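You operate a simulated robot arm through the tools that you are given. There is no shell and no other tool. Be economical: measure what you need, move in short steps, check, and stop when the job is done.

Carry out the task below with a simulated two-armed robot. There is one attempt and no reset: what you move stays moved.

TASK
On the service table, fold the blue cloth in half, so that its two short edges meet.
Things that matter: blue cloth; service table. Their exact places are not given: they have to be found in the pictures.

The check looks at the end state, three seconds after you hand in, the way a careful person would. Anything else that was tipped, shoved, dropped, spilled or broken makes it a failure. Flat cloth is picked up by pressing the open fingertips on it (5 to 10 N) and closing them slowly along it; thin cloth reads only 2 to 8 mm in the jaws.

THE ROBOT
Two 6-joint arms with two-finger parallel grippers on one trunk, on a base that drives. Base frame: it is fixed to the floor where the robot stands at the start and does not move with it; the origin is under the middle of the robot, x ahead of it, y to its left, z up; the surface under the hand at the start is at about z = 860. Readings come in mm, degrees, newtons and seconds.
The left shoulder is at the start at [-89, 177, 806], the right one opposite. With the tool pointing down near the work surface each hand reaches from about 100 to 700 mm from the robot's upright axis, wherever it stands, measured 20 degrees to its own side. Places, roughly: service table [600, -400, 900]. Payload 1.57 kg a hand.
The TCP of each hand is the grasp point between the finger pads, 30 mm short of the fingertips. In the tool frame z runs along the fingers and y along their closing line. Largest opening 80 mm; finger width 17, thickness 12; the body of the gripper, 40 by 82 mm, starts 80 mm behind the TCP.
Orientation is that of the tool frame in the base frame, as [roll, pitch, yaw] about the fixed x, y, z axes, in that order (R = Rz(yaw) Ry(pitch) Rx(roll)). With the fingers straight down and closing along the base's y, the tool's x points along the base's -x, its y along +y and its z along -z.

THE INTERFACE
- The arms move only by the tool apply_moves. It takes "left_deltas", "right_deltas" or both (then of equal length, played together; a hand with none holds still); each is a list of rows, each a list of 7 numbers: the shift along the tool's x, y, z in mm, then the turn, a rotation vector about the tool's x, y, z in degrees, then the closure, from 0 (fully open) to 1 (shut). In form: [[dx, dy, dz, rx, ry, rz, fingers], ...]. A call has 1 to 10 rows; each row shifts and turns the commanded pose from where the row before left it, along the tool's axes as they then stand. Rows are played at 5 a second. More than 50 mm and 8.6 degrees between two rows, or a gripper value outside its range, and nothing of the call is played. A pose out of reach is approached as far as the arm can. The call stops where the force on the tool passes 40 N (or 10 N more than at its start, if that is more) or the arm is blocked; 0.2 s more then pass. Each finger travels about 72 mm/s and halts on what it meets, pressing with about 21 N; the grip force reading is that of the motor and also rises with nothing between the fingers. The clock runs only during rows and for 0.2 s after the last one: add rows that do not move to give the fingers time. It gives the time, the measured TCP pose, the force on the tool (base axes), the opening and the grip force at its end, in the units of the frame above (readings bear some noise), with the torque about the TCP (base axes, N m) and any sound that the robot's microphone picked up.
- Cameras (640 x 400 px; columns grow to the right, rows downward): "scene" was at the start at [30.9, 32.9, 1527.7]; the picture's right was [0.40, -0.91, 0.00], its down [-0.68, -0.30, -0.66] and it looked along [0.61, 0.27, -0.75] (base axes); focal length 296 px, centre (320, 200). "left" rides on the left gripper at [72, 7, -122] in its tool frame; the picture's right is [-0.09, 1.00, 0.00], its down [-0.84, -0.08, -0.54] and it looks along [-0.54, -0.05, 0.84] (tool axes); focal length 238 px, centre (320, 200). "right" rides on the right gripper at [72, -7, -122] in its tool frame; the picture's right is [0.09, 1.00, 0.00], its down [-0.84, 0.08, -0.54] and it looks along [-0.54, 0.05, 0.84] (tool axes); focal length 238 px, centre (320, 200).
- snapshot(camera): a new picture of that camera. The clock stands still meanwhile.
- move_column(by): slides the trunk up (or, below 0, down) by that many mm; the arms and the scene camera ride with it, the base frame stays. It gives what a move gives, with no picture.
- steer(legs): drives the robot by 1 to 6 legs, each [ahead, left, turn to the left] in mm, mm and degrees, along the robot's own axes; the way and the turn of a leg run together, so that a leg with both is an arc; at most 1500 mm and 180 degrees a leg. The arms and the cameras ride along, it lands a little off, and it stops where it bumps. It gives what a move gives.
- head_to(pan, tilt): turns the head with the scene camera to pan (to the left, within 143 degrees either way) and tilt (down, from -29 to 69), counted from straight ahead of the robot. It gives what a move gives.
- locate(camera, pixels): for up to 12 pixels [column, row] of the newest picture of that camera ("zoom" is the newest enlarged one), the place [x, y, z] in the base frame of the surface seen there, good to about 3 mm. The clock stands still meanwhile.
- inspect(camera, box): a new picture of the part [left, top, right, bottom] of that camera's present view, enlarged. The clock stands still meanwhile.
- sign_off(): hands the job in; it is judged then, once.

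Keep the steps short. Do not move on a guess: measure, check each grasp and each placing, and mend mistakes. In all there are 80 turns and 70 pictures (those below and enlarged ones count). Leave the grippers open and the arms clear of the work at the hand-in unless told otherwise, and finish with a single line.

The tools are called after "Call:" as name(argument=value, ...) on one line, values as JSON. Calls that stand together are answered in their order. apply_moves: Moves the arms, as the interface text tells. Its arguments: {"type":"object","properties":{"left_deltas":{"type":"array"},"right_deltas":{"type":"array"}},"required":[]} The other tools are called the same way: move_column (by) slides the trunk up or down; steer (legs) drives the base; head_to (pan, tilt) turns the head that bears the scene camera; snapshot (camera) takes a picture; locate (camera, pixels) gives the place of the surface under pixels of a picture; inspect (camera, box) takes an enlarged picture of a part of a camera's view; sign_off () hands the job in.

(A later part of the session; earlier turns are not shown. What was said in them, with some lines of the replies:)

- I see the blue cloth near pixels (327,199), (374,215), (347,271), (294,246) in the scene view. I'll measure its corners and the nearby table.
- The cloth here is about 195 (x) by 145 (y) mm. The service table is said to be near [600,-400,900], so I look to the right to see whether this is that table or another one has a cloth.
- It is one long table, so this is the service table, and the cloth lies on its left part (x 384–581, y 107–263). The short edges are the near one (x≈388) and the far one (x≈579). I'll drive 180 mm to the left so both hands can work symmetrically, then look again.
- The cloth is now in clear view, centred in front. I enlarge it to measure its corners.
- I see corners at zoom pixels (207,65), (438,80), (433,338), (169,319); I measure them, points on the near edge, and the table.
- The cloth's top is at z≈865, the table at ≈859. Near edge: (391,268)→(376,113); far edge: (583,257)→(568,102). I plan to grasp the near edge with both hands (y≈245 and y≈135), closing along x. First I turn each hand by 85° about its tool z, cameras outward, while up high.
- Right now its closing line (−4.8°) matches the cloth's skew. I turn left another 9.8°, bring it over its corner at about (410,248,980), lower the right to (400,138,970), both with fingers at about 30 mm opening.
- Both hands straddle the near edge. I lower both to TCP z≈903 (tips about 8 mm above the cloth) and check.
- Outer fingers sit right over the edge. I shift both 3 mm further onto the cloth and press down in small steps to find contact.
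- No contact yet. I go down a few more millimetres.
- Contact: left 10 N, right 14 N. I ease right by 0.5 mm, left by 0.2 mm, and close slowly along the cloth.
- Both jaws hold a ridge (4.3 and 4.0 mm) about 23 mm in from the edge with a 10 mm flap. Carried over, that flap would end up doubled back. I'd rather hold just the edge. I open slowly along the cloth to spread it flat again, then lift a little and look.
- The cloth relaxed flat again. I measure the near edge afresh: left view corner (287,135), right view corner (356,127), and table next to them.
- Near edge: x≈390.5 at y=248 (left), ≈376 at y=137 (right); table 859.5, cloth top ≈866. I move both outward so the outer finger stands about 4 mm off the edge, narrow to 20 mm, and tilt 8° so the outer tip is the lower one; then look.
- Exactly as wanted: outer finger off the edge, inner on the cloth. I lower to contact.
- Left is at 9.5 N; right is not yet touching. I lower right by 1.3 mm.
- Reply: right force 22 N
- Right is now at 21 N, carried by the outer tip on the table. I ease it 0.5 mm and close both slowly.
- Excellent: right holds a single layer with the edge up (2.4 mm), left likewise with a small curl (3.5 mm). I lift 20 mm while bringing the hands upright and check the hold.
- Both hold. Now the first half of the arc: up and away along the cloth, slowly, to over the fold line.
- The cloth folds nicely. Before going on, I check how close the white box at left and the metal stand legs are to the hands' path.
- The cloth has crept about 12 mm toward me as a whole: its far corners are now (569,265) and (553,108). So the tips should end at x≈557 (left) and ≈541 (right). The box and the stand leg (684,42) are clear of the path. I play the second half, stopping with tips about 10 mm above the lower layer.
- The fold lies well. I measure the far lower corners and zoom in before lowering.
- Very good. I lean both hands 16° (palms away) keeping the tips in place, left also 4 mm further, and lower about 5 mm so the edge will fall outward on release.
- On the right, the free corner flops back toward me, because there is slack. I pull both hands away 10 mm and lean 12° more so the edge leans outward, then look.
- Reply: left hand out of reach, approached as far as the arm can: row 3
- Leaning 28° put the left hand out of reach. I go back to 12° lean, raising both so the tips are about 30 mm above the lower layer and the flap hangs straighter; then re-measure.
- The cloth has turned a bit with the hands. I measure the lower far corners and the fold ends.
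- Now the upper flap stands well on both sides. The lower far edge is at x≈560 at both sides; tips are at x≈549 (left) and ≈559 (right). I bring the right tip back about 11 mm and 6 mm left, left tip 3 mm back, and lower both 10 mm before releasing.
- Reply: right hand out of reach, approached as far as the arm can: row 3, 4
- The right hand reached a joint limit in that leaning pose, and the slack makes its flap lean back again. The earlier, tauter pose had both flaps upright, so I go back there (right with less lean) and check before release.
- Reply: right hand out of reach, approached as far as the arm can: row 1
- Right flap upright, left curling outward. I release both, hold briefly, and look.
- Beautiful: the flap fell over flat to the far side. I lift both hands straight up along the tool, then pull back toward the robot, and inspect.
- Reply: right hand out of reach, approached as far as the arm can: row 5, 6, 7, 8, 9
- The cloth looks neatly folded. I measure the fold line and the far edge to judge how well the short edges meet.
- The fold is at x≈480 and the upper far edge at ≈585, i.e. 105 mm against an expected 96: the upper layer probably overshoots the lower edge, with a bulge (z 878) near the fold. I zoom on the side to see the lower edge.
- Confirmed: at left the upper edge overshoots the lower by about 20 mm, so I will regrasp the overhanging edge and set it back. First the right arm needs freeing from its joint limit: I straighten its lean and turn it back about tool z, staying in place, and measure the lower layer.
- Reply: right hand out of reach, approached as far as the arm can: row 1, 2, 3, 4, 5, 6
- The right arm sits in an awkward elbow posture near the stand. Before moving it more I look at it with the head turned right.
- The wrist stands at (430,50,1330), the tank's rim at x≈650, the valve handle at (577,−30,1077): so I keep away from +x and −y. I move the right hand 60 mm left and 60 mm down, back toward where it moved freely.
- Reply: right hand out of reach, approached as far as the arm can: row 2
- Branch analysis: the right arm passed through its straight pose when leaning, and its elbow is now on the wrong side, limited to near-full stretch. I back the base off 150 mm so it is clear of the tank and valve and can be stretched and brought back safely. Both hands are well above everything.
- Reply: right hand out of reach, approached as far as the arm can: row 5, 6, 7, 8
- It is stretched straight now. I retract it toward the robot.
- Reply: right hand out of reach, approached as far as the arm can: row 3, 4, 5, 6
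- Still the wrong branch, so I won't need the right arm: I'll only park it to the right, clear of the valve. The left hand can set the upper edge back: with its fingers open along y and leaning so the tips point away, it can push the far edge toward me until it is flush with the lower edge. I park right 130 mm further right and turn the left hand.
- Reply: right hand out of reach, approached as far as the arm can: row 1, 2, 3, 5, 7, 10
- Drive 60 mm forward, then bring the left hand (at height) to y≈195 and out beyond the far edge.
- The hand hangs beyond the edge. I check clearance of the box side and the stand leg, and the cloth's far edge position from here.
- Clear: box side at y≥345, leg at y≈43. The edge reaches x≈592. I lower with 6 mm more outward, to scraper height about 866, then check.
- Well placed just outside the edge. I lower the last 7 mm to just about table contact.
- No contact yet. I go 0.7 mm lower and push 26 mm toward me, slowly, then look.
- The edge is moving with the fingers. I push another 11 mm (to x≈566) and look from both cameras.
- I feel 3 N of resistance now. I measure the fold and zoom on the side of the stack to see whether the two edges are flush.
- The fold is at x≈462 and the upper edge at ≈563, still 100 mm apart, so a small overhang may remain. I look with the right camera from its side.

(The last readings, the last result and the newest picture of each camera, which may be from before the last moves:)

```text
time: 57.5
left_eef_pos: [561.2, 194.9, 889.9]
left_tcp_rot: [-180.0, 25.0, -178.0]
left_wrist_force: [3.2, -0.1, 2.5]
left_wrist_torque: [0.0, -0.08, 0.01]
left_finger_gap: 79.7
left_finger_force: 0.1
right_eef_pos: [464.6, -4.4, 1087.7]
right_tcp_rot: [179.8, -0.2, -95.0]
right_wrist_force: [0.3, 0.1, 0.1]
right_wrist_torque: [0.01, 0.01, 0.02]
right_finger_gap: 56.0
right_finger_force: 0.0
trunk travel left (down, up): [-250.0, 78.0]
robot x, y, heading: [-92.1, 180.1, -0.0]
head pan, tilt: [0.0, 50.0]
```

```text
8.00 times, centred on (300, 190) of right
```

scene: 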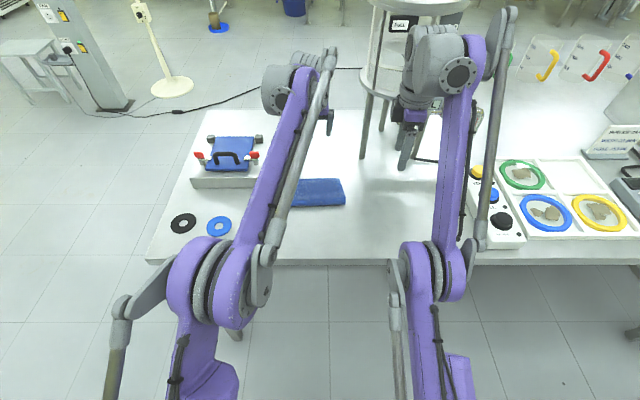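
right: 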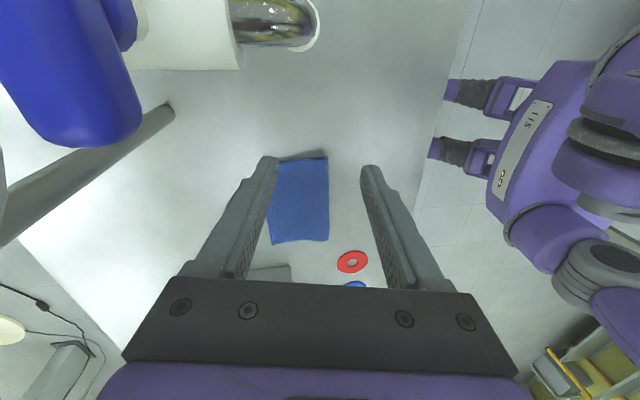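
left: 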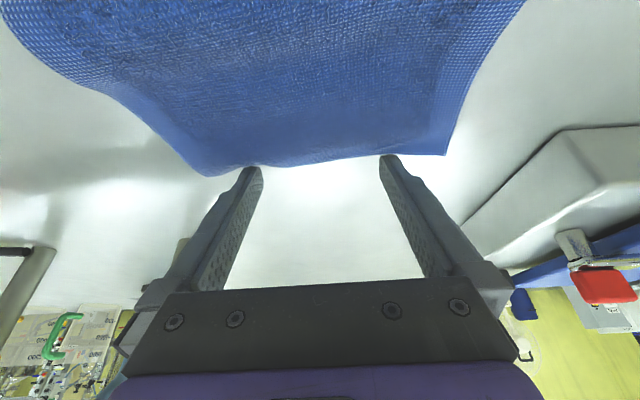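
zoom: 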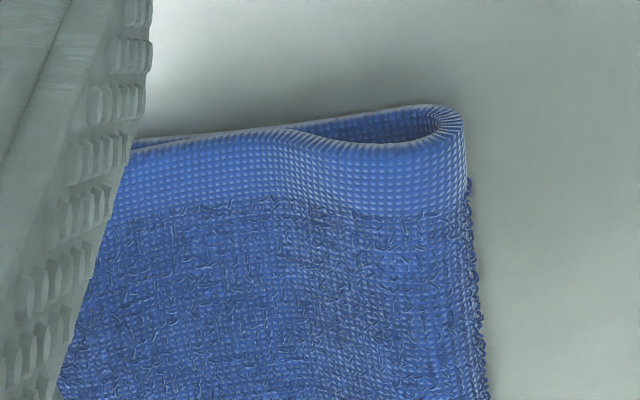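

A good side view, but the right hand's far finger hides the far end. I close the right gripper (free in the air) and look again.

Call:
apply_moves(right_deltas=[[0, 0, 0, 0, 0, 0, 0.8], [0, 0, 0, 0, 0, 0, 1], [0, 0, 0, 0, 0, 0, 1], [0, 0, 0, 0, 0, 0, 1]])

Call:
inspect(camera="right", box=[220, 155, 320, 218])

```text
time: 58.5
left_eef_pos: [561.1, 196.0, 889.9]
left_tcp_rot: [-180.0, 25.0, -178.0]
left_wrist_force: [2.2, -0.1, 2.1]
left_wrist_torque: [0.05, -0.06, -0.02]
left_finger_gap: 80.0
left_finger_force: 0.0
right_eef_pos: [464.2, -5.9, 1088.0]
right_tcp_rot: [179.7, -0.2, -95.1]
right_wrist_force: [0.2, -0.1, 0.3]
right_wrist_torque: [0.0, 0.01, 0.02]
right_finger_gap: 0.1
right_finger_force: 21.1
trunk travel left (down, up): [-250.0, 78.0]
robot x, y, heading: [-88.3, 180.8, -0.0]
head pan, tilt: [0.0, 50.0]
```

```text
6.35 times, centred on (270, 186) of right
```

zoom: 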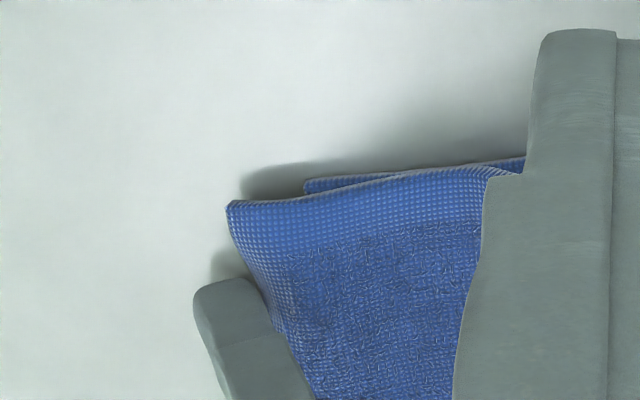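

Now both corners are visible: lower at (306,184), upper at (230,205). I measure them.

Call:
locate(camera="zoom", pixels=[[307, 186], [232, 206], [340, 180], [260, 198]])

```text
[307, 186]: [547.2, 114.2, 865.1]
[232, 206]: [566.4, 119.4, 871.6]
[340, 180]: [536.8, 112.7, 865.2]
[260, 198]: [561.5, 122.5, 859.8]
```

19 mm of overhang remain at the right corner; the lower layer moves along only about a third. Pushing on until the scraper meets the lower edge will self-align both, and there is ample table. I push 20 mm more.

Call:
apply_moves(left_deltas=[[2, 0, -0.93, 0, 0, 0, 0], [2, 0, -0.93, 0, 0, 0, 0], [2, 0, -0.93, 0, 0, 0, 0], [2, 0, -0.93, 0, 0, 0, 0], [2, 0, -0.93, 0, 0, 0, 0], [2, 0, -0.93, 0, 0, 0, 0], [2, 0, -0.93, 0, 0, 0, 0], [2, 0, -0.93, 0, 0, 0, 0], [2, 0, -0.93, 0, 0, 0, 0], [0, 0, 0, 0, 0, 0, 0]])

Call:
inspect(camera="right", box=[220, 155, 320, 218])

```text
time: 60.7
left_eef_pos: [541.6, 192.7, 891.2]
left_tcp_rot: [179.9, 25.0, -178.0]
left_wrist_force: [8.8, 0.9, 11.3]
left_wrist_torque: [0.15, -0.34, -0.01]
left_finger_gap: 79.6
left_finger_force: 0.0
right_eef_pos: [463.3, -4.8, 1090.1]
right_tcp_rot: [179.6, 0.0, -95.1]
right_wrist_force: [1.1, 0.7, 0.2]
right_wrist_torque: [0.0, 0.03, -0.01]
right_finger_gap: 0.0
right_finger_force: 21.4
trunk travel left (down, up): [-250.0, 78.0]
robot x, y, heading: [-89.4, 180.0, 0.2]
head pan, tilt: [0.0, 50.0]
```

```text
6.35 times, centred on (270, 186) of right
```

zoom: 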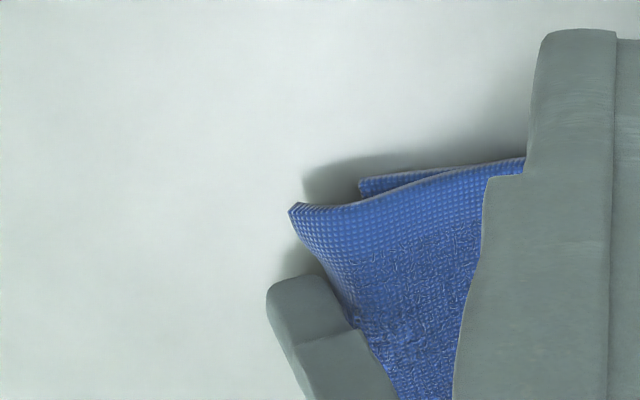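

Now force rises to 9 N and both layers move together, so pushing is exhausted. Better: pick the upper edge up at its middle with the left hand (closing along x, as before) and lay it back without loading the lower layer. I back off, lift and straighten the left hand, then turn it.

Call:
apply_moves(left_deltas=[[-11, 0, 5.1, 0, 0, 0, 0], [-10.6, 0, -22.6, 0, 0, 0, 0], [-10.6, 0, -22.6, 0, 0, 0, 0], [-10.6, 0, -22.6, 0, 0, 0, 0], [-10.6, 0, -22.6, 0, 0, 0, 0], [0, 0, 0, 0, 5, 0, 0], [0, 0, 0, 0, 5, 0, 0], [0, 0, 0, 0, 5, 0, 0], [0, 0, 0, 0, 5, 0, 0], [0, 0, 0, 0, 5, 0, 0]])

Call:
apply_moves(left_deltas=[[10, 0, 0, 0, 0, 8.1, 0], [0, 0, 0, 0, 0, 8.1, 0], [0, 0, 0, 0, 0, 8.1, 0], [0, 0, 0, 0, 0, 8.1, 0], [0, 0, 0, 0, 0, 8.1, 0], [0, 0, 0, 0, 0, 8.1, 0], [0, 0, 0, 0, 0, 8.1, 0], [0, 0, 0, 0, 0, 8.1, 0], [0, 0, 0, 0, 0, 8.1, 0.3], [0, 0, 0, 0, 0, 8.1, 0.6]], right_deltas=[[-5, 0, 0, 0, 0, 0, 0.6], [-5, 0, 0, 0, 0, 0, 0.3], [-5, 0, 0, 0, 0, 0, 0], [-5, 0, 0, 0, 0, 0, 0], [-5, 0, 0, 0, 0, 0, 0], [0, 0, 0, 0, 0, 0, 0], [0, 0, 0, 0, 0, 0, 0], [0, 0, 0, 0, 0, 0, 0], [0, 0, 0, 0, 0, 0, 0], [0, 0, 0, 0, 0, 0, 0]])

Call:
snapshot(camera="left")

```text
time: 62.9
left_eef_pos: [535.2, 198.8, 983.2]
left_tcp_rot: [-180.0, 0.0, -178.1]
left_wrist_force: [0.4, 0.1, -0.1]
left_wrist_torque: [0.02, 0.0, -0.02]
left_finger_gap: 79.9
left_finger_force: 0.1
left hand out of reach, approached as far as the arm can: row 10
right_eef_pos: [462.5, -5.3, 1088.5]
right_tcp_rot: [179.7, -0.1, -95.2]
right_wrist_force: [0.6, 0.1, -0.2]
right_wrist_torque: [-0.04, -0.05, -0.01]
right_finger_gap: 0.0
right_finger_force: 21.1
trunk travel left (down, up): [-250.0, 78.0]
robot x, y, heading: [-89.1, 179.0, 0.2]
head pan, tilt: [0.0, 50.0]
```

```text
time: 65.1
left_eef_pos: [525.8, 198.5, 983.1]
left_tcp_rot: [180.0, 0.0, 100.8]
left_wrist_force: [0.4, 0.1, -0.2]
left_wrist_torque: [0.02, 0.02, -0.01]
left_finger_gap: 32.1
left_finger_force: 0.0
right_eef_pos: [465.8, 19.7, 1088.7]
right_tcp_rot: [179.8, -0.2, -95.0]
right_wrist_force: [-0.9, 0.1, 0.1]
right_wrist_torque: [0.0, -0.02, -0.03]
right_finger_gap: 80.1
right_finger_force: 0.0
trunk travel left (down, up): [-250.0, 78.0]
robot x, y, heading: [-92.1, 179.6, -0.2]
head pan, tilt: [0.0, 50.0]
```

```text
7 pictures are left
```

left: 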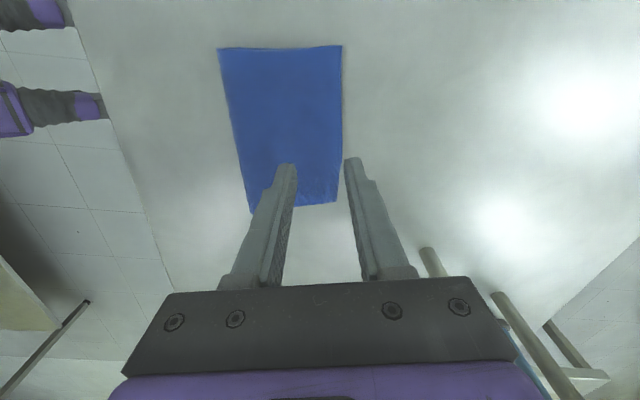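

Seven pictures left, so I use locate on this one: upper edge, fold, and corners.

Call:
locate(camera="left", pixels=[[339, 48], [341, 80], [341, 110], [340, 135], [335, 199], [220, 51], [230, 110], [241, 160], [253, 208], [290, 110], [320, 110], [348, 110]])

```text
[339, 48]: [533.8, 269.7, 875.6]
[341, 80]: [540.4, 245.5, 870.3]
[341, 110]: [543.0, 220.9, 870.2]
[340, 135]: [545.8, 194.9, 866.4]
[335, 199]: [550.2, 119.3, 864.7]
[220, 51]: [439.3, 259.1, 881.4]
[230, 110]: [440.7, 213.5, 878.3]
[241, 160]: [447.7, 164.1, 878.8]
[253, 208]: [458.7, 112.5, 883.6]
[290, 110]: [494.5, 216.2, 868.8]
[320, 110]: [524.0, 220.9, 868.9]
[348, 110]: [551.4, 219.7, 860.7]
```

The upper edge overhangs by roughly 12–20 mm, and the fold is a rounded hump (z≈880) with air under the upper layer. The right motion is to roll the fold: press two fingertips lightly on the hump and drag toward me, which pulls only the upper layer back. I turn the left hand parallel to the fold (yaw ≈ −173.5°), fingers open along y.

Call:
apply_moves(left_deltas=[[8.5, -44, 0, 0, 0, -8.5, 0], [0, 0, 0, 0, 0, -8.5, 0], [0, 0, 0, 0, 0, -8.5, 0], [0, 0, 0, 0, 0, -8.5, 0], [0, 0, 0, 0, 0, -8.5, 0], [0, 0, 0, 0, 0, -8.5, 0], [0, 0, 0, 0, 0, -8.5, 0], [0, 0, 0, 0, 0, -8.5, 0], [0, 0, 0, 0, 0, -8.5, 0], [0, 0, 0, 0, 0, -8.5, 0]])

```text
time: 67.3
left_eef_pos: [480.6, 198.1, 982.6]
left_tcp_rot: [179.9, 0.0, -173.9]
left_wrist_force: [0.3, 0.1, 0.0]
left_wrist_torque: [-0.03, -0.04, -0.02]
left_finger_gap: 80.1
left_finger_force: 0.0
right_eef_pos: [466.4, 19.5, 1089.2]
right_tcp_rot: [179.6, -0.1, -95.1]
right_wrist_force: [0.0, 0.1, -0.8]
right_wrist_torque: [-0.01, 0.02, 0.02]
right_finger_gap: 80.1
right_finger_force: 0.0
trunk travel left (down, up): [-250.0, 78.0]
robot x, y, heading: [-88.9, 176.7, 0.1]
head pan, tilt: [0.0, 50.0]
```

I lower it over the hump: to (472,190), TCP z≈910, then on down in small steps to feel contact.

Call:
apply_moves(left_deltas=[[8.8, -7, 24, 0, 0, 0, 0], [0, 0, 24, 0, 0, 0, 0], [0, 0, 22, 0, 0, 0, 0], [0, 0, 2, 0, 0, 0, 0], [0, 0, 2, 0, 0, 0, 0], [0, 0, 1, 0, 0, 0, 0], [0, 0, 0, 0, 0, 0, 0]])

```text
time: 68.9
left_eef_pos: [472.6, 190.4, 907.8]
left_tcp_rot: [-180.0, 0.0, -173.9]
left_wrist_force: [0.4, -0.5, -0.9]
left_wrist_torque: [0.03, 0.0, 0.01]
left_finger_gap: 80.1
left_finger_force: 0.0
right_eef_pos: [465.8, 19.7, 1087.7]
right_tcp_rot: [179.7, -0.2, -95.1]
right_wrist_force: [0.3, 0.2, 0.2]
right_wrist_torque: [0.0, 0.02, 0.01]
right_finger_gap: 80.0
right_finger_force: 0.0
trunk travel left (down, up): [-250.0, 78.0]
robot x, y, heading: [-87.3, 175.3, 0.1]
head pan, tilt: [0.0, 50.0]
```

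Call:
apply_moves(left_deltas=[[0, 0, 1.5, 0, 0, 0, 0], [0, 0, 1.5, 0, 0, 0, 0], [0, 0, 1.5, 0, 0, 0, 0], [0, 0, 0, 0, 0, 0, 0]])

```text
time: 69.9
left_eef_pos: [472.4, 190.1, 903.2]
left_tcp_rot: [180.0, 0.0, -174.0]
left_wrist_force: [0.9, 0.6, -0.7]
left_wrist_torque: [0.02, -0.02, -0.02]
left_finger_gap: 80.1
left_finger_force: 0.0
right_eef_pos: [465.0, 19.4, 1088.2]
right_tcp_rot: [179.7, -0.1, -95.1]
right_wrist_force: [0.8, -0.1, 0.6]
right_wrist_torque: [0.0, 0.0, 0.02]
right_finger_gap: 79.9
right_finger_force: 0.1
trunk travel left (down, up): [-250.0, 78.0]
robot x, y, heading: [-89.5, 177.5, -0.1]
head pan, tilt: [0.0, 50.0]
```

No clear force yet at tip z≈873. One picture from the left camera to see the tips relative to the hump.

Call:
snapshot(camera="left")

```text
6 pictures are left
```

left: 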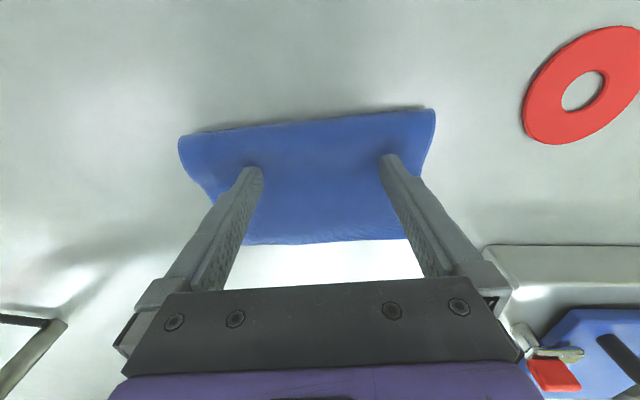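

Call:
locate(camera="left", pixels=[[184, 137], [250, 132], [320, 126], [430, 112], [255, 241], [320, 242], [400, 236], [320, 150], [320, 165], [320, 185], [275, 165], [370, 160]])

```text
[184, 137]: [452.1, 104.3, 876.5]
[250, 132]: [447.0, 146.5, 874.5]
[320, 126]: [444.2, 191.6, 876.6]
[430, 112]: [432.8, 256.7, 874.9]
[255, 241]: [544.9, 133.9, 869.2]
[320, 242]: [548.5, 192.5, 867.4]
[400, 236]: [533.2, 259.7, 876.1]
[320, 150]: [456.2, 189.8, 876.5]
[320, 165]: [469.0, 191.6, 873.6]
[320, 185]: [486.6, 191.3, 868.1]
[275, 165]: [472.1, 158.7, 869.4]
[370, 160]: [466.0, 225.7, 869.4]
```

Tips are just touching. Fold x≈443, upper edge ≈547. I press 3.5 mm deeper and drag 16 mm toward me in small steps.

Call:
apply_moves(left_deltas=[[0, 0, 2, 0, 0, 0, 0], [0, 0, 1.5, 0, 0, 0, 0], [2, 0, 0, 0, 0, 0, 0], [2, 0, 0, 0, 0, 0, 0], [2, 0, 0, 0, 0, 0, 0], [2, 0, 0, 0, 0, 0, 0], [2, 0, 0, 0, 0, 0, 0], [2, 0, 0, 0, 0, 0, 0], [2, 0, 0, 0, 0, 0, 0], [2, 0, 0, 0, 0, 0, 0]])

Call:
snapshot(camera="left")

```text
time: 72.1
left_eef_pos: [456.8, 188.4, 900.2]
left_tcp_rot: [179.9, 0.0, -174.1]
left_wrist_force: [0.9, -0.3, 0.5]
left_wrist_torque: [-0.01, 0.01, 0.0]
left_finger_gap: 80.0
left_finger_force: 0.0
right_eef_pos: [466.6, 20.3, 1089.4]
right_tcp_rot: [179.7, -0.1, -95.1]
right_wrist_force: [-0.1, -0.1, -0.9]
right_wrist_torque: [0.02, 0.01, -0.03]
right_finger_gap: 79.8
right_finger_force: 0.1
trunk travel left (down, up): [-250.0, 78.0]
robot x, y, heading: [-93.2, 182.5, 0.1]
head pan, tilt: [0.0, 50.0]
```

```text
5 pictures are left
```

left: 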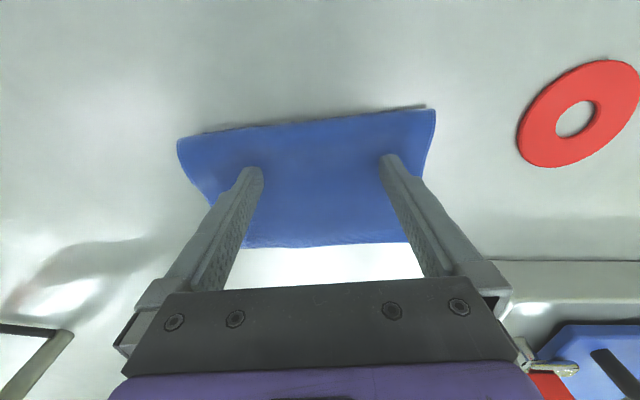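

Call:
locate(camera="left", pixels=[[184, 141], [250, 130], [320, 124], [430, 112], [255, 244], [320, 244], [400, 240], [320, 150], [320, 185], [320, 215]])

```text
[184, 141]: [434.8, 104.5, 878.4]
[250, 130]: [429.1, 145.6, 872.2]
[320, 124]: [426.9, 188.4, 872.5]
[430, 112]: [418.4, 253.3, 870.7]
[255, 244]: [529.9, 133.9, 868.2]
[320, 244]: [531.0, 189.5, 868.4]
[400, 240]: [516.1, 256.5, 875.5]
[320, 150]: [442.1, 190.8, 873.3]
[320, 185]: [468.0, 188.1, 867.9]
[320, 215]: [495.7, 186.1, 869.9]
```

The whole cloth slid 17 mm as one, so dragging doesn't shift the layers relative to each other. I go to the lift method: the left hand picks the upper edge at its middle, raises it off the lower layer, sets it back ~20 mm. I raise and turn the left hand, move the right hand a bit left (away from the valve), then drive 80 mm forward for reach.

Call:
apply_moves(left_deltas=[[0, 0, -40, 0, 0, 0, 0], [0, 0, -40, 0, 0, 0, 0], [0, 0, 0, 0, 0, 8.55, 0], [0, 0, 0, 0, 0, 8.55, 0], [0, 0, 0, 0, 0, 8.55, 0], [0, 0, 0, 0, 0, 8.55, 0], [0, 0, 0, 0, 0, 8.55, 0], [0, 0, 0, 0, 0, 8.55, 0], [0, 0, 0, 0, 0, 8.55, 0], [0, 0, 0, 0, 0, 8.55, 0]], right_deltas=[[-5, 0, 0, 0, 0, 0, 0.3], [-5, 0, 0, 0, 0, 0, 0.3], [-5, 0, 0, 0, 0, 0, 0.3], [-5, 0, 0, 0, 0, 0, 0.3], [-5, 0, 0, 0, 0, 0, 0.3], [-5, 0, 0, 0, 0, 0, 0.3], [0, 0, 0, 0, 0, 0, 0.3], [0, 0, 0, 0, 0, 0, 0.3], [0, 0, 0, 0, 0, 0, 0.3], [0, 0, 0, 0, 0, 0, 0.3]])

Call:
steer(legs=[[75, 0, 0]])

```text
time: 74.3
left_eef_pos: [456.6, 188.2, 978.6]
left_tcp_rot: [179.9, 0.0, 117.4]
left_wrist_force: [-0.9, -0.1, -0.1]
left_wrist_torque: [0.0, -0.01, 0.04]
left_finger_gap: 79.9
left_finger_force: 0.0
right_eef_pos: [467.6, 49.7, 1089.7]
right_tcp_rot: [179.6, 0.0, -95.2]
right_wrist_force: [-0.2, -0.8, -0.2]
right_wrist_torque: [-0.01, 0.0, 0.0]
right_finger_gap: 55.9
right_finger_force: 0.1
trunk travel left (down, up): [-250.0, 78.0]
robot x, y, heading: [-95.1, 175.8, 0.0]
head pan, tilt: [0.0, 50.0]
```

```text
time: 75.3
left_eef_pos: [532.1, 188.1, 979.2]
left_tcp_rot: [-179.9, -0.1, 117.5]
left_wrist_force: [0.3, 0.1, -0.1]
left_wrist_torque: [-0.01, 0.0, 0.0]
left_finger_gap: 79.9
left_finger_force: 0.0
right_eef_pos: [544.1, 48.5, 1087.7]
right_tcp_rot: [179.6, -0.1, -95.0]
right_wrist_force: [-0.2, -0.5, 0.1]
right_wrist_torque: [-0.01, 0.05, 0.03]
right_finger_gap: 56.0
right_finger_force: 0.0
trunk travel left (down, up): [-250.0, 78.0]
robot x, y, heading: [-14.4, 180.7, 0.0]
head pan, tilt: [0.0, 50.0]
```

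Now the last turn, 8° lean (outer tip lower), 20 mm opening, and down to just above the edge; one picture.

Call:
apply_moves(left_deltas=[[0, 0, 0, 0, 0, 7, 0.4], [0, 0, 0, 0, 0, 7, 0.75], [0, 0, 0, 0, 0, 7, 0.75], [0, 4.5, 0, 4, 0, 0, 0.75], [0, 4.5, 0, 4, 0, 0, 0.75], [0, 0, 18.5, 0, 0, 0, 0.75], [0, 0, 18.5, 0, 0, 0, 0.75], [0, 0, 18.5, 0, 0, 0, 0.75], [0, 0, 17, 0, 0, 0, 0.75], [0, 0, 0, 0, 0, 0, 0.75]])

Call:
inspect(camera="left", box=[160, 20, 440, 195])

```text
time: 77.5
left_eef_pos: [531.8, 188.9, 907.4]
left_tcp_rot: [-172.0, 0.0, 96.5]
left_wrist_force: [0.2, -0.4, 0.3]
left_wrist_torque: [-0.01, 0.0, 0.01]
left_finger_gap: 20.2
left_finger_force: 0.0
right_eef_pos: [542.9, 49.3, 1088.1]
right_tcp_rot: [179.8, 0.0, -95.2]
right_wrist_force: [-0.4, 0.0, 0.6]
right_wrist_torque: [0.0, -0.02, -0.02]
right_finger_gap: 56.3
right_finger_force: 0.1
trunk travel left (down, up): [-250.0, 78.0]
robot x, y, heading: [-16.0, 176.7, -0.0]
head pan, tilt: [0.0, 50.0]
```

```text
2.29 times, centred on (300, 108) of left
```

zoom: 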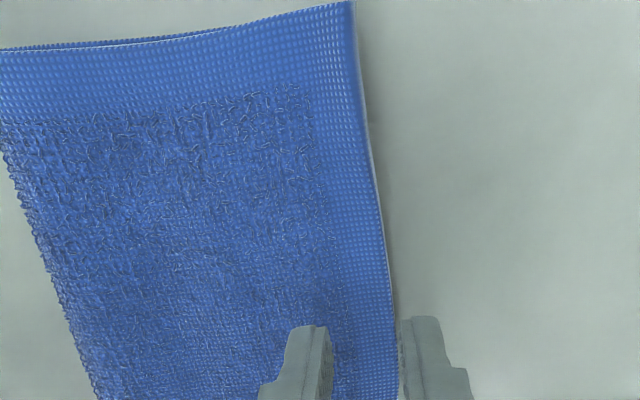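

Outer finger just beyond the edge. I shift 4 mm outward and lower to contact.

Call:
apply_moves(left_deltas=[[0, 4, 0, 0, 0, 0, 0.75], [0, 0, 5, 0, 0, 0, 0.75], [0, 0, 4, 0, 0, 0, 0.75], [0, 0, 3, 0, 0, 0, 0.75], [0, 0, 1.5, 0, 0, 0, 0.75], [0, 0, 0, 0, 0, 0, 0.75]])

```text
time: 78.9
left_eef_pos: [531.5, 188.1, 893.2]
left_tcp_rot: [-171.9, -0.1, 96.5]
left_wrist_force: [1.7, -0.9, 2.3]
left_wrist_torque: [0.01, 0.0, 0.0]
left_finger_gap: 19.9
left_finger_force: 0.0
right_eef_pos: [543.6, 49.8, 1088.1]
right_tcp_rot: [179.8, 0.0, -95.1]
right_wrist_force: [-0.6, 0.3, 0.5]
right_wrist_torque: [0.02, -0.02, 0.02]
right_finger_gap: 56.1
right_finger_force: 0.1
trunk travel left (down, up): [-250.0, 78.0]
robot x, y, heading: [-13.5, 180.7, -0.1]
head pan, tilt: [0.0, 50.0]
```

Light contact (2 N). I press 0.8 mm more and close slowly.

Call:
apply_moves(left_deltas=[[0, 0, 0.8, 0, 0, 0, 0.76], [0, 0, 0, 0, 0, 0, 0.79], [0, 0, 0, 0, 0, 0, 0.82], [0, 0, 0, 0, 0, 0, 0.85], [0, 0, 0, 0, 0, 0, 0.88], [0, 0, 0, 0, 0, 0, 0.91], [0, 0, 0, 0, 0, 0, 0.94], [0, 0, 0, 0, 0, 0, 0.97], [0, 0, 0, 0, 0, 0, 1], [0, 0, 0, 0, 0, 0, 1]])

```text
time: 81.1
left_eef_pos: [532.1, 189.1, 893.0]
left_tcp_rot: [-172.0, 0.1, 96.5]
left_wrist_force: [-2.0, -1.4, 11.5]
left_wrist_torque: [-0.02, 0.15, 0.02]
left_finger_gap: 2.4
left_finger_force: 20.8
right_eef_pos: [542.3, 49.6, 1088.7]
right_tcp_rot: [179.9, 0.0, -95.2]
right_wrist_force: [-0.1, 0.2, 0.0]
right_wrist_torque: [-0.04, 0.04, -0.03]
right_finger_gap: 56.2
right_finger_force: 0.2
trunk travel left (down, up): [-250.0, 78.0]
robot x, y, heading: [-12.1, 179.0, 0.0]
head pan, tilt: [0.0, 50.0]
```

Single layer held (2.4 mm). I raise it 48 mm while drawing back about 20 mm, then look.

Call:
apply_moves(left_deltas=[[0, 0, -8, 0, 0, 0, 1], [0, -2, -8, 0, 0, 0, 1], [0, -4, -8, 0, 0, 0, 1], [0, -5, -8, 0, 0, 0, 1], [0, -6, -7, 0, 0, 0, 1], [0, -6, -6, 0, 0, 0, 1], [0, -4, 0, 0, 0, 0, 1], [0, 0, 0, 0, 0, 0, 1]])

Call:
snapshot(camera="left")

```text
time: 82.9
left_eef_pos: [513.0, 186.0, 940.7]
left_tcp_rot: [-172.0, 0.1, 96.5]
left_wrist_force: [-0.3, -0.1, -0.1]
left_wrist_torque: [0.01, -0.04, 0.01]
left_finger_gap: 2.7
left_finger_force: 20.7
right_eef_pos: [543.2, 48.9, 1088.2]
right_tcp_rot: [179.7, -0.1, -95.0]
right_wrist_force: [-0.4, 0.0, 0.2]
right_wrist_torque: [0.0, 0.0, -0.02]
right_finger_gap: 56.1
right_finger_force: 0.2
trunk travel left (down, up): [-250.0, 78.0]
robot x, y, heading: [-12.6, 175.8, 0.1]
head pan, tilt: [0.0, 50.0]
```

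```text
3 pictures are left
```

left: 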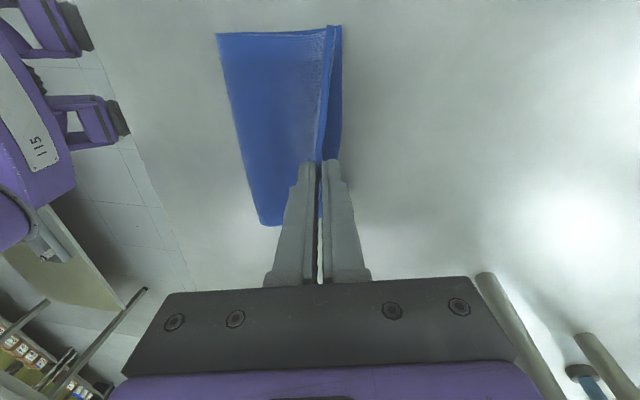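

The upper edge is lifted and the lower edge (at columns ~340) is now visible behind it. I measure it, the fold and the raised edge.

Call:
locate(camera="left", pixels=[[340, 30], [339, 80], [339, 120], [338, 150], [325, 30], [320, 80], [318, 130], [219, 37], [232, 100], [246, 160], [262, 222]])

```text
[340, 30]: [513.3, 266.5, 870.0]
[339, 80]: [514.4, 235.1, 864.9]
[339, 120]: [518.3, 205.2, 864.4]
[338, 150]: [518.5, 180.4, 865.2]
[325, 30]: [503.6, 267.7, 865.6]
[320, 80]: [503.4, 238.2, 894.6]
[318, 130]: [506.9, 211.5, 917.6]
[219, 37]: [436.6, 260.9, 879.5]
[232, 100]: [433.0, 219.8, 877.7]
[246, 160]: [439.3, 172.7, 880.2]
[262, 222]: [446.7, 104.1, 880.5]
```

Lower edge at x≈514–518, fold at ≈436. I set the raised edge further back while lowering (tip to x≈492), let the fold roll out, then come forward to x≈503, low, so that the 12 mm flap will end at the lower edge.

Call:
apply_moves(left_deltas=[[0, -2.6, 6, 0, 0, 0, 1], [0, -2.6, 6, 0, 0, 0, 1], [0, -2.6, 6, 0, 0, 0, 1], [0, -2.6, 6, 0, 0, 0, 1], [0, -2.6, 6, 0, 0, 0, 1], [0, 0, 0, 0, 0, 0, 1], [0, 0, 0, 0, 0, 0, 1], [0, 6, 4, 0, 0, 0, 1], [0, 6, 4, 0, 0, 0, 1], [0, 0, 0, 0, 0, 0, 1]])

Call:
snapshot(camera="left")

```text
time: 85.1
left_eef_pos: [504.2, 184.9, 903.5]
left_tcp_rot: [-172.0, 0.0, 96.6]
left_wrist_force: [-0.9, 0.9, 3.0]
left_wrist_torque: [-0.01, -0.03, 0.01]
left_finger_gap: 2.6
left_finger_force: 20.7
right_eef_pos: [542.8, 50.1, 1088.2]
right_tcp_rot: [179.6, 0.0, -95.1]
right_wrist_force: [0.3, -0.3, 0.7]
right_wrist_torque: [0.03, 0.0, -0.02]
right_finger_gap: 56.2
right_finger_force: 0.0
trunk travel left (down, up): [-250.0, 78.0]
robot x, y, heading: [-11.8, 178.1, -0.0]
head pan, tilt: [0.0, 50.0]
```

```text
2 pictures are left
```

left: 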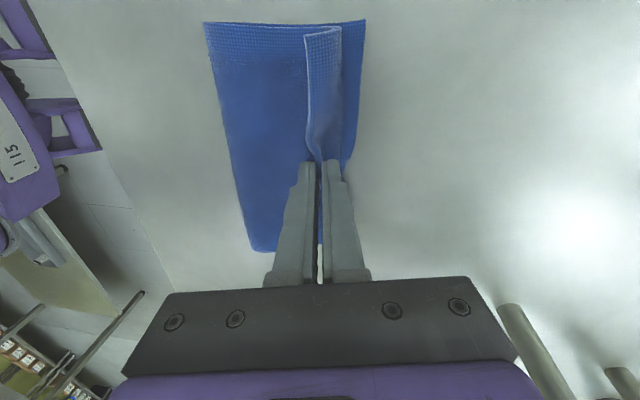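

Here the slack made the edge strip lie back toward me, so I must not release here. I measure where things are, then raise it again so the strip hangs straight.

Call:
locate(camera="left", pixels=[[363, 25], [360, 80], [355, 130], [340, 35], [308, 40], [312, 100], [207, 27], [222, 100], [236, 170], [255, 248]])

```text
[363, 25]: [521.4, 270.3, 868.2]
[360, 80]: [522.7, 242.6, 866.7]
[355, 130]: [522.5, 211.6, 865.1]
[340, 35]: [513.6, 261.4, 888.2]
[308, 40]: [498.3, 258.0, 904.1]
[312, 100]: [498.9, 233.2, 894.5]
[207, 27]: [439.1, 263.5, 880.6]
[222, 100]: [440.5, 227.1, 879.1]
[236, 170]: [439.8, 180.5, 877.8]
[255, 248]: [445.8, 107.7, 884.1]
```

The lower edge is at x≈522, the fold at ≈440 (only 82 mm), so the fold must be re-formed about 12 mm nearer. I carry the raised edge back over the fold toward me so the lower layer lies down longer, then bring it forward again only as far as tip x≈494, z≈910.

Call:
apply_moves(left_deltas=[[0, -7.8, -19.6, 0, 0, 0, 1], [0, -7.8, -19.6, 0, 0, 0, 1], [0, -21.5, -9.6, 0, 0, 0, 1], [0, -21.5, -9.6, 0, 0, 0, 1], [0, -17, 15, 0, 0, 0, 1], [0, -17, 15, 0, 0, 0, 1], [0, 0, 0, 0, 0, 0, 1], [0, 0, 0, 0, 0, 0, 1], [0, 0, 0, 0, 0, 0, 1]])

Call:
apply_moves(left_deltas=[[0, 11.6, -8.4, 0, 0, 0, 1], [0, 11.6, -8.4, 0, 0, 0, 1], [0, 11.6, -8.4, 0, 0, 0, 1], [0, 10.5, 2.9, 0, 0, 0, 1], [0, 10.5, 2.9, 0, 0, 0, 1], [0, 10.5, 2.9, 0, 0, 0, 1], [0, 7.8, 5, 0, 0, 0, 1], [0, 7.8, 5, 0, 0, 0, 1], [0, 0, 0, 0, 0, 0, 1], [0, 0, 0, 0, 0, 0, 1]])

Call:
snapshot(camera="left")

```text
time: 87.1
left_eef_pos: [419.0, 175.6, 944.5]
left_tcp_rot: [-172.0, -0.1, 96.5]
left_wrist_force: [-0.3, 0.2, 0.4]
left_wrist_torque: [-0.03, -0.04, -0.02]
left_finger_gap: 2.6
left_finger_force: 20.5
right_eef_pos: [543.1, 49.8, 1088.2]
right_tcp_rot: [179.8, 0.0, -95.1]
right_wrist_force: [-0.8, -0.8, -0.2]
right_wrist_torque: [0.01, 0.01, 0.04]
right_finger_gap: 55.9
right_finger_force: 0.1
trunk travel left (down, up): [-250.0, 78.0]
robot x, y, heading: [-10.8, 179.7, -0.1]
head pan, tilt: [0.0, 50.0]
```

```text
time: 89.3
left_eef_pos: [499.4, 184.6, 938.6]
left_tcp_rot: [-171.9, 0.0, 96.5]
left_wrist_force: [-0.3, 0.5, 0.5]
left_wrist_torque: [0.0, 0.0, -0.02]
left_finger_gap: 2.5
left_finger_force: 21.1
right_eef_pos: [543.3, 50.9, 1088.2]
right_tcp_rot: [179.7, 0.0, -95.0]
right_wrist_force: [0.3, 0.3, -0.5]
right_wrist_torque: [0.02, 0.02, 0.02]
right_finger_gap: 56.0
right_finger_force: 0.0
trunk travel left (down, up): [-250.0, 78.0]
robot x, y, heading: [-12.2, 178.0, 0.0]
head pan, tilt: [0.0, 50.0]
```

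```text
1 pictures are left
```

left: 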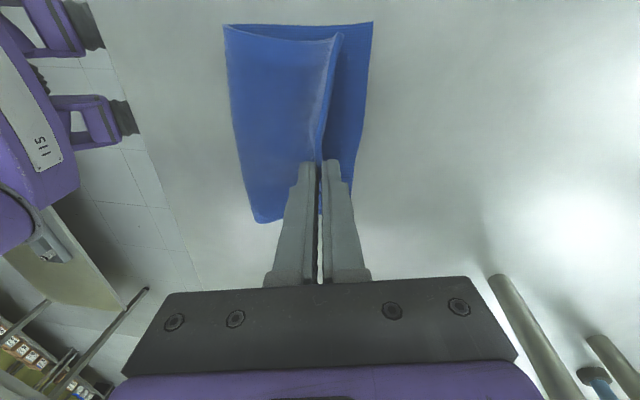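

Call:
locate(camera="left", pixels=[[370, 25], [365, 80], [358, 130], [353, 160], [340, 36], [330, 80], [321, 130], [227, 28], [235, 90], [243, 160], [257, 218]])

```text
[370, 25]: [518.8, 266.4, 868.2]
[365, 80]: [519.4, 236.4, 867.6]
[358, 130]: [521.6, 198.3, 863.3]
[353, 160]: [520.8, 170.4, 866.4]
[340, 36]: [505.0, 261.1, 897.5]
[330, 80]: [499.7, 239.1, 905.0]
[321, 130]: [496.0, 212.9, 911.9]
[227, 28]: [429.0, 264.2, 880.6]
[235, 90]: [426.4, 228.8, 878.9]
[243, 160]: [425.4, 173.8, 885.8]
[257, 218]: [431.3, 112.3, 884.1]
```

Excellent: lower edge at x≈520, fold at ≈427 — 93 mm, i.e. half — and the flap stands upright, leaning outward. I nudge 2 mm outward and release.

Call:
apply_moves(left_deltas=[[0, 2, 0, 0, 0, 0, 1], [0, 0, 0, 0, 0, 0, 0.5], [0, 0, 0, 0, 0, 0, 0.3], [0, 0, 0, 0, 0, 0, 0.3], [0, 0, 0, 0, 0, 0, 0.3], [0, 0, -20, 0, 0, 0, 0.3], [0, 0, -30, 0, 0, 0, 0.3], [0, 0, -30, 0, 0, 0, 0]])

Call:
snapshot(camera="left")

```text
time: 91.1
left_eef_pos: [513.4, 187.8, 1018.3]
left_tcp_rot: [-172.0, 0.1, 96.6]
left_wrist_force: [-0.4, 0.3, -0.5]
left_wrist_torque: [-0.04, -0.02, -0.01]
left_finger_gap: 80.0
left_finger_force: 0.0
right_eef_pos: [543.8, 48.6, 1088.7]
right_tcp_rot: [179.7, 0.0, -95.2]
right_wrist_force: [0.0, -0.6, -0.2]
right_wrist_torque: [-0.01, 0.0, 0.01]
right_finger_gap: 56.0
right_finger_force: 0.1
trunk travel left (down, up): [-250.0, 78.0]
robot x, y, heading: [-18.8, 177.3, 0.1]
head pan, tilt: [0.0, 50.0]
```

```text
0 pictures are left
```

left: 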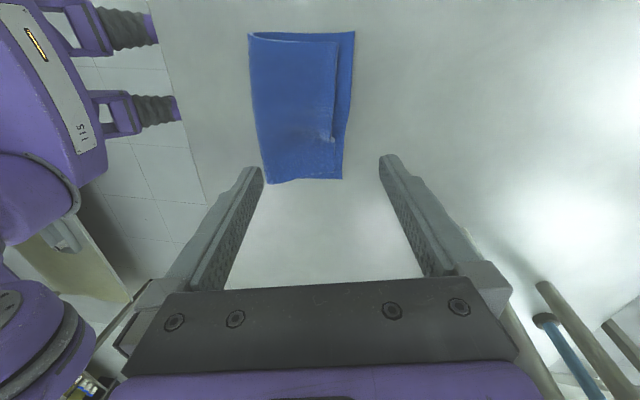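

The flap is down; the upper edge seems to lie a little short of the lower one at left (columns ~337 vs ~352). I measure.

Call:
locate(camera="left", pixels=[[352, 35], [349, 80], [345, 130], [341, 175], [338, 45], [335, 80], [333, 110], [331, 135], [325, 135], [335, 160], [252, 40], [262, 150]])

```text
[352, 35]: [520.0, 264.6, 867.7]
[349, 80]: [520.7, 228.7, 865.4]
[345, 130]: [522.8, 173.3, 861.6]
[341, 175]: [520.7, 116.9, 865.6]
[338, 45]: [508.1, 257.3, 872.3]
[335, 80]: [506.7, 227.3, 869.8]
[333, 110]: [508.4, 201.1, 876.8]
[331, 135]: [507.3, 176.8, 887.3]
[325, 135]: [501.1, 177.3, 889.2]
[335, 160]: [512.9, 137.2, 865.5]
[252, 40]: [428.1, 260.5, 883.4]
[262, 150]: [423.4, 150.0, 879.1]
```

The upper edge lies at x≈508 at left, 12 mm short, and around y≈177 it is still curled up (z≈887), where I held it. I'll brush that curl outward: closed fingers come down behind it (tip about (478,178,875)), then sweep outward just above the cloth.

Call:
apply_moves(left_deltas=[[-7, -15, 0, 0, 0, 0, 0.6], [0, 0, 23, 0, 0, 0, 1], [0, 0, 23, 0, 0, 0, 1], [0, 0, 23, 0, 0, 0, 1], [0, 0, 23, 0, 0, 0, 1], [0, 0, 16, 0, 0, 0, 1], [0, 0, 3, 0, 0, 0, 1], [0, 0, 3, 0, 0, 0, 1], [0, 0, 0, 0, 0, 0, 1]])

```text
time: 93.1
left_eef_pos: [482.8, 176.4, 907.2]
left_tcp_rot: [-172.0, 0.0, 96.4]
left_wrist_force: [-0.5, 0.4, -0.1]
left_wrist_torque: [0.02, 0.03, -0.01]
left_finger_gap: 0.0
left_finger_force: 20.6
right_eef_pos: [543.3, 49.2, 1088.1]
right_tcp_rot: [179.7, 0.0, -95.1]
right_wrist_force: [-0.2, -0.5, -0.3]
right_wrist_torque: [-0.01, 0.03, 0.02]
right_finger_gap: 56.2
right_finger_force: 0.1
trunk travel left (down, up): [-250.0, 78.0]
robot x, y, heading: [-16.1, 180.2, 0.1]
head pan, tilt: [0.0, 50.0]
```

No contact yet, tip at z≈877. I sweep outward 40 mm, going down 4 mm on the way.

Call:
apply_moves(left_deltas=[[0, 4.5, 0.6, 0, 0, 0, 1], [0, 4.5, 0.6, 0, 0, 0, 1], [0, 4.5, 0.4, 0, 0, 0, 1], [0, 4.5, 0, 0, 0, 0, 1], [0, 4.5, -0.4, 0, 0, 0, 1], [0, 4.5, -0.6, 0, 0, 0, 1], [0, 4.5, -0.6, 0, 0, 0, 1], [0, 4.5, -0.6, 0, 0, 0, 1], [0, 4.5, -0.6, 0, 0, 0, 1], [0, 0, 0, 0, 0, 0, 1]])

```text
time: 95.3
left_eef_pos: [523.4, 180.1, 901.4]
left_tcp_rot: [-171.9, 0.0, 96.6]
left_wrist_force: [-0.2, 0.5, 0.8]
left_wrist_torque: [0.01, 0.02, -0.02]
left_finger_gap: 0.2
left_finger_force: 21.5
right_eef_pos: [542.3, 49.2, 1088.3]
right_tcp_rot: [179.7, 0.0, -95.1]
right_wrist_force: [-0.4, -0.6, 0.6]
right_wrist_torque: [-0.01, -0.02, 0.02]
right_finger_gap: 56.0
right_finger_force: 0.0
trunk travel left (down, up): [-250.0, 78.0]
robot x, y, heading: [-15.7, 177.7, -0.1]
head pan, tilt: [0.0, 50.0]
```

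Now a light press on the edges and then I lift straight away, open the gripper, and move aside to the left at height.

Call:
apply_moves(left_deltas=[[0, 0, 2, 0, 0, 0, 1], [0, 0, 2, 0, 0, 0, 1], [0, 0, 0, 0, 0, 0, 1], [0, 0, -10, 0, 0, 0, 1], [0, 0, -35, 0, 0, 0, 1], [0, 0, -40, 0, 0, 0, 0.5], [0, -20, -40, 0, 0, 0, 0], [30, -35, 0, 0, 0, 0, 0], [45, -20, 0, 0, 0, 0, 0], [45, 0, 0, 0, 0, 0, 0]], right_deltas=[[0, 0, 0, 0, 0, 0, 0], [0, 0, 0, 0, 0, 0, 0], [0, 0, 0, 0, 0, 0, 0], [0, 0, 0, 0, 0, 0, 0], [0, 0, 0, 0, 0, 0, 0], [0, 0, 0, 0, 0, 0, 0], [0, 0, 0, 0, 0, 0, 0], [0, 0, 0, 0, 0, 0, 0], [0, 0, 0, 0, 0, 0, 0], [0, 0, 0, 0, 0, 0, 0]])

```text
time: 97.5
left_eef_pos: [452.9, 294.3, 1031.1]
left_tcp_rot: [-172.0, 0.0, 96.6]
left_wrist_force: [-1.0, -0.1, 0.4]
left_wrist_torque: [-0.01, 0.01, 0.03]
left_finger_gap: 80.1
left_finger_force: 0.1
right_eef_pos: [543.4, 49.7, 1088.5]
right_tcp_rot: [179.6, -0.1, -95.1]
right_wrist_force: [-0.4, -0.5, 1.2]
right_wrist_torque: [0.01, -0.04, -0.02]
right_finger_gap: 80.3
right_finger_force: 0.0
trunk travel left (down, up): [-250.0, 78.0]
robot x, y, heading: [-14.8, 179.5, -0.1]
head pan, tilt: [0.0, 50.0]
5 turns are left
```

Both grippers are open and the arms are clear. The last measurement, taken before the brush and press, had the lower edge at x≈520, the fold at ≈427 and the upper edge within about 12 mm of the lower. I have no pictures left to check the edges again. I hand in.

Call:
sign_off()

```text
The job is handed in.
```

The blue cloth is folded in half on the service table; the short edges were within about 12 mm when last measured, before a final brush and press I had no pictures left to check.
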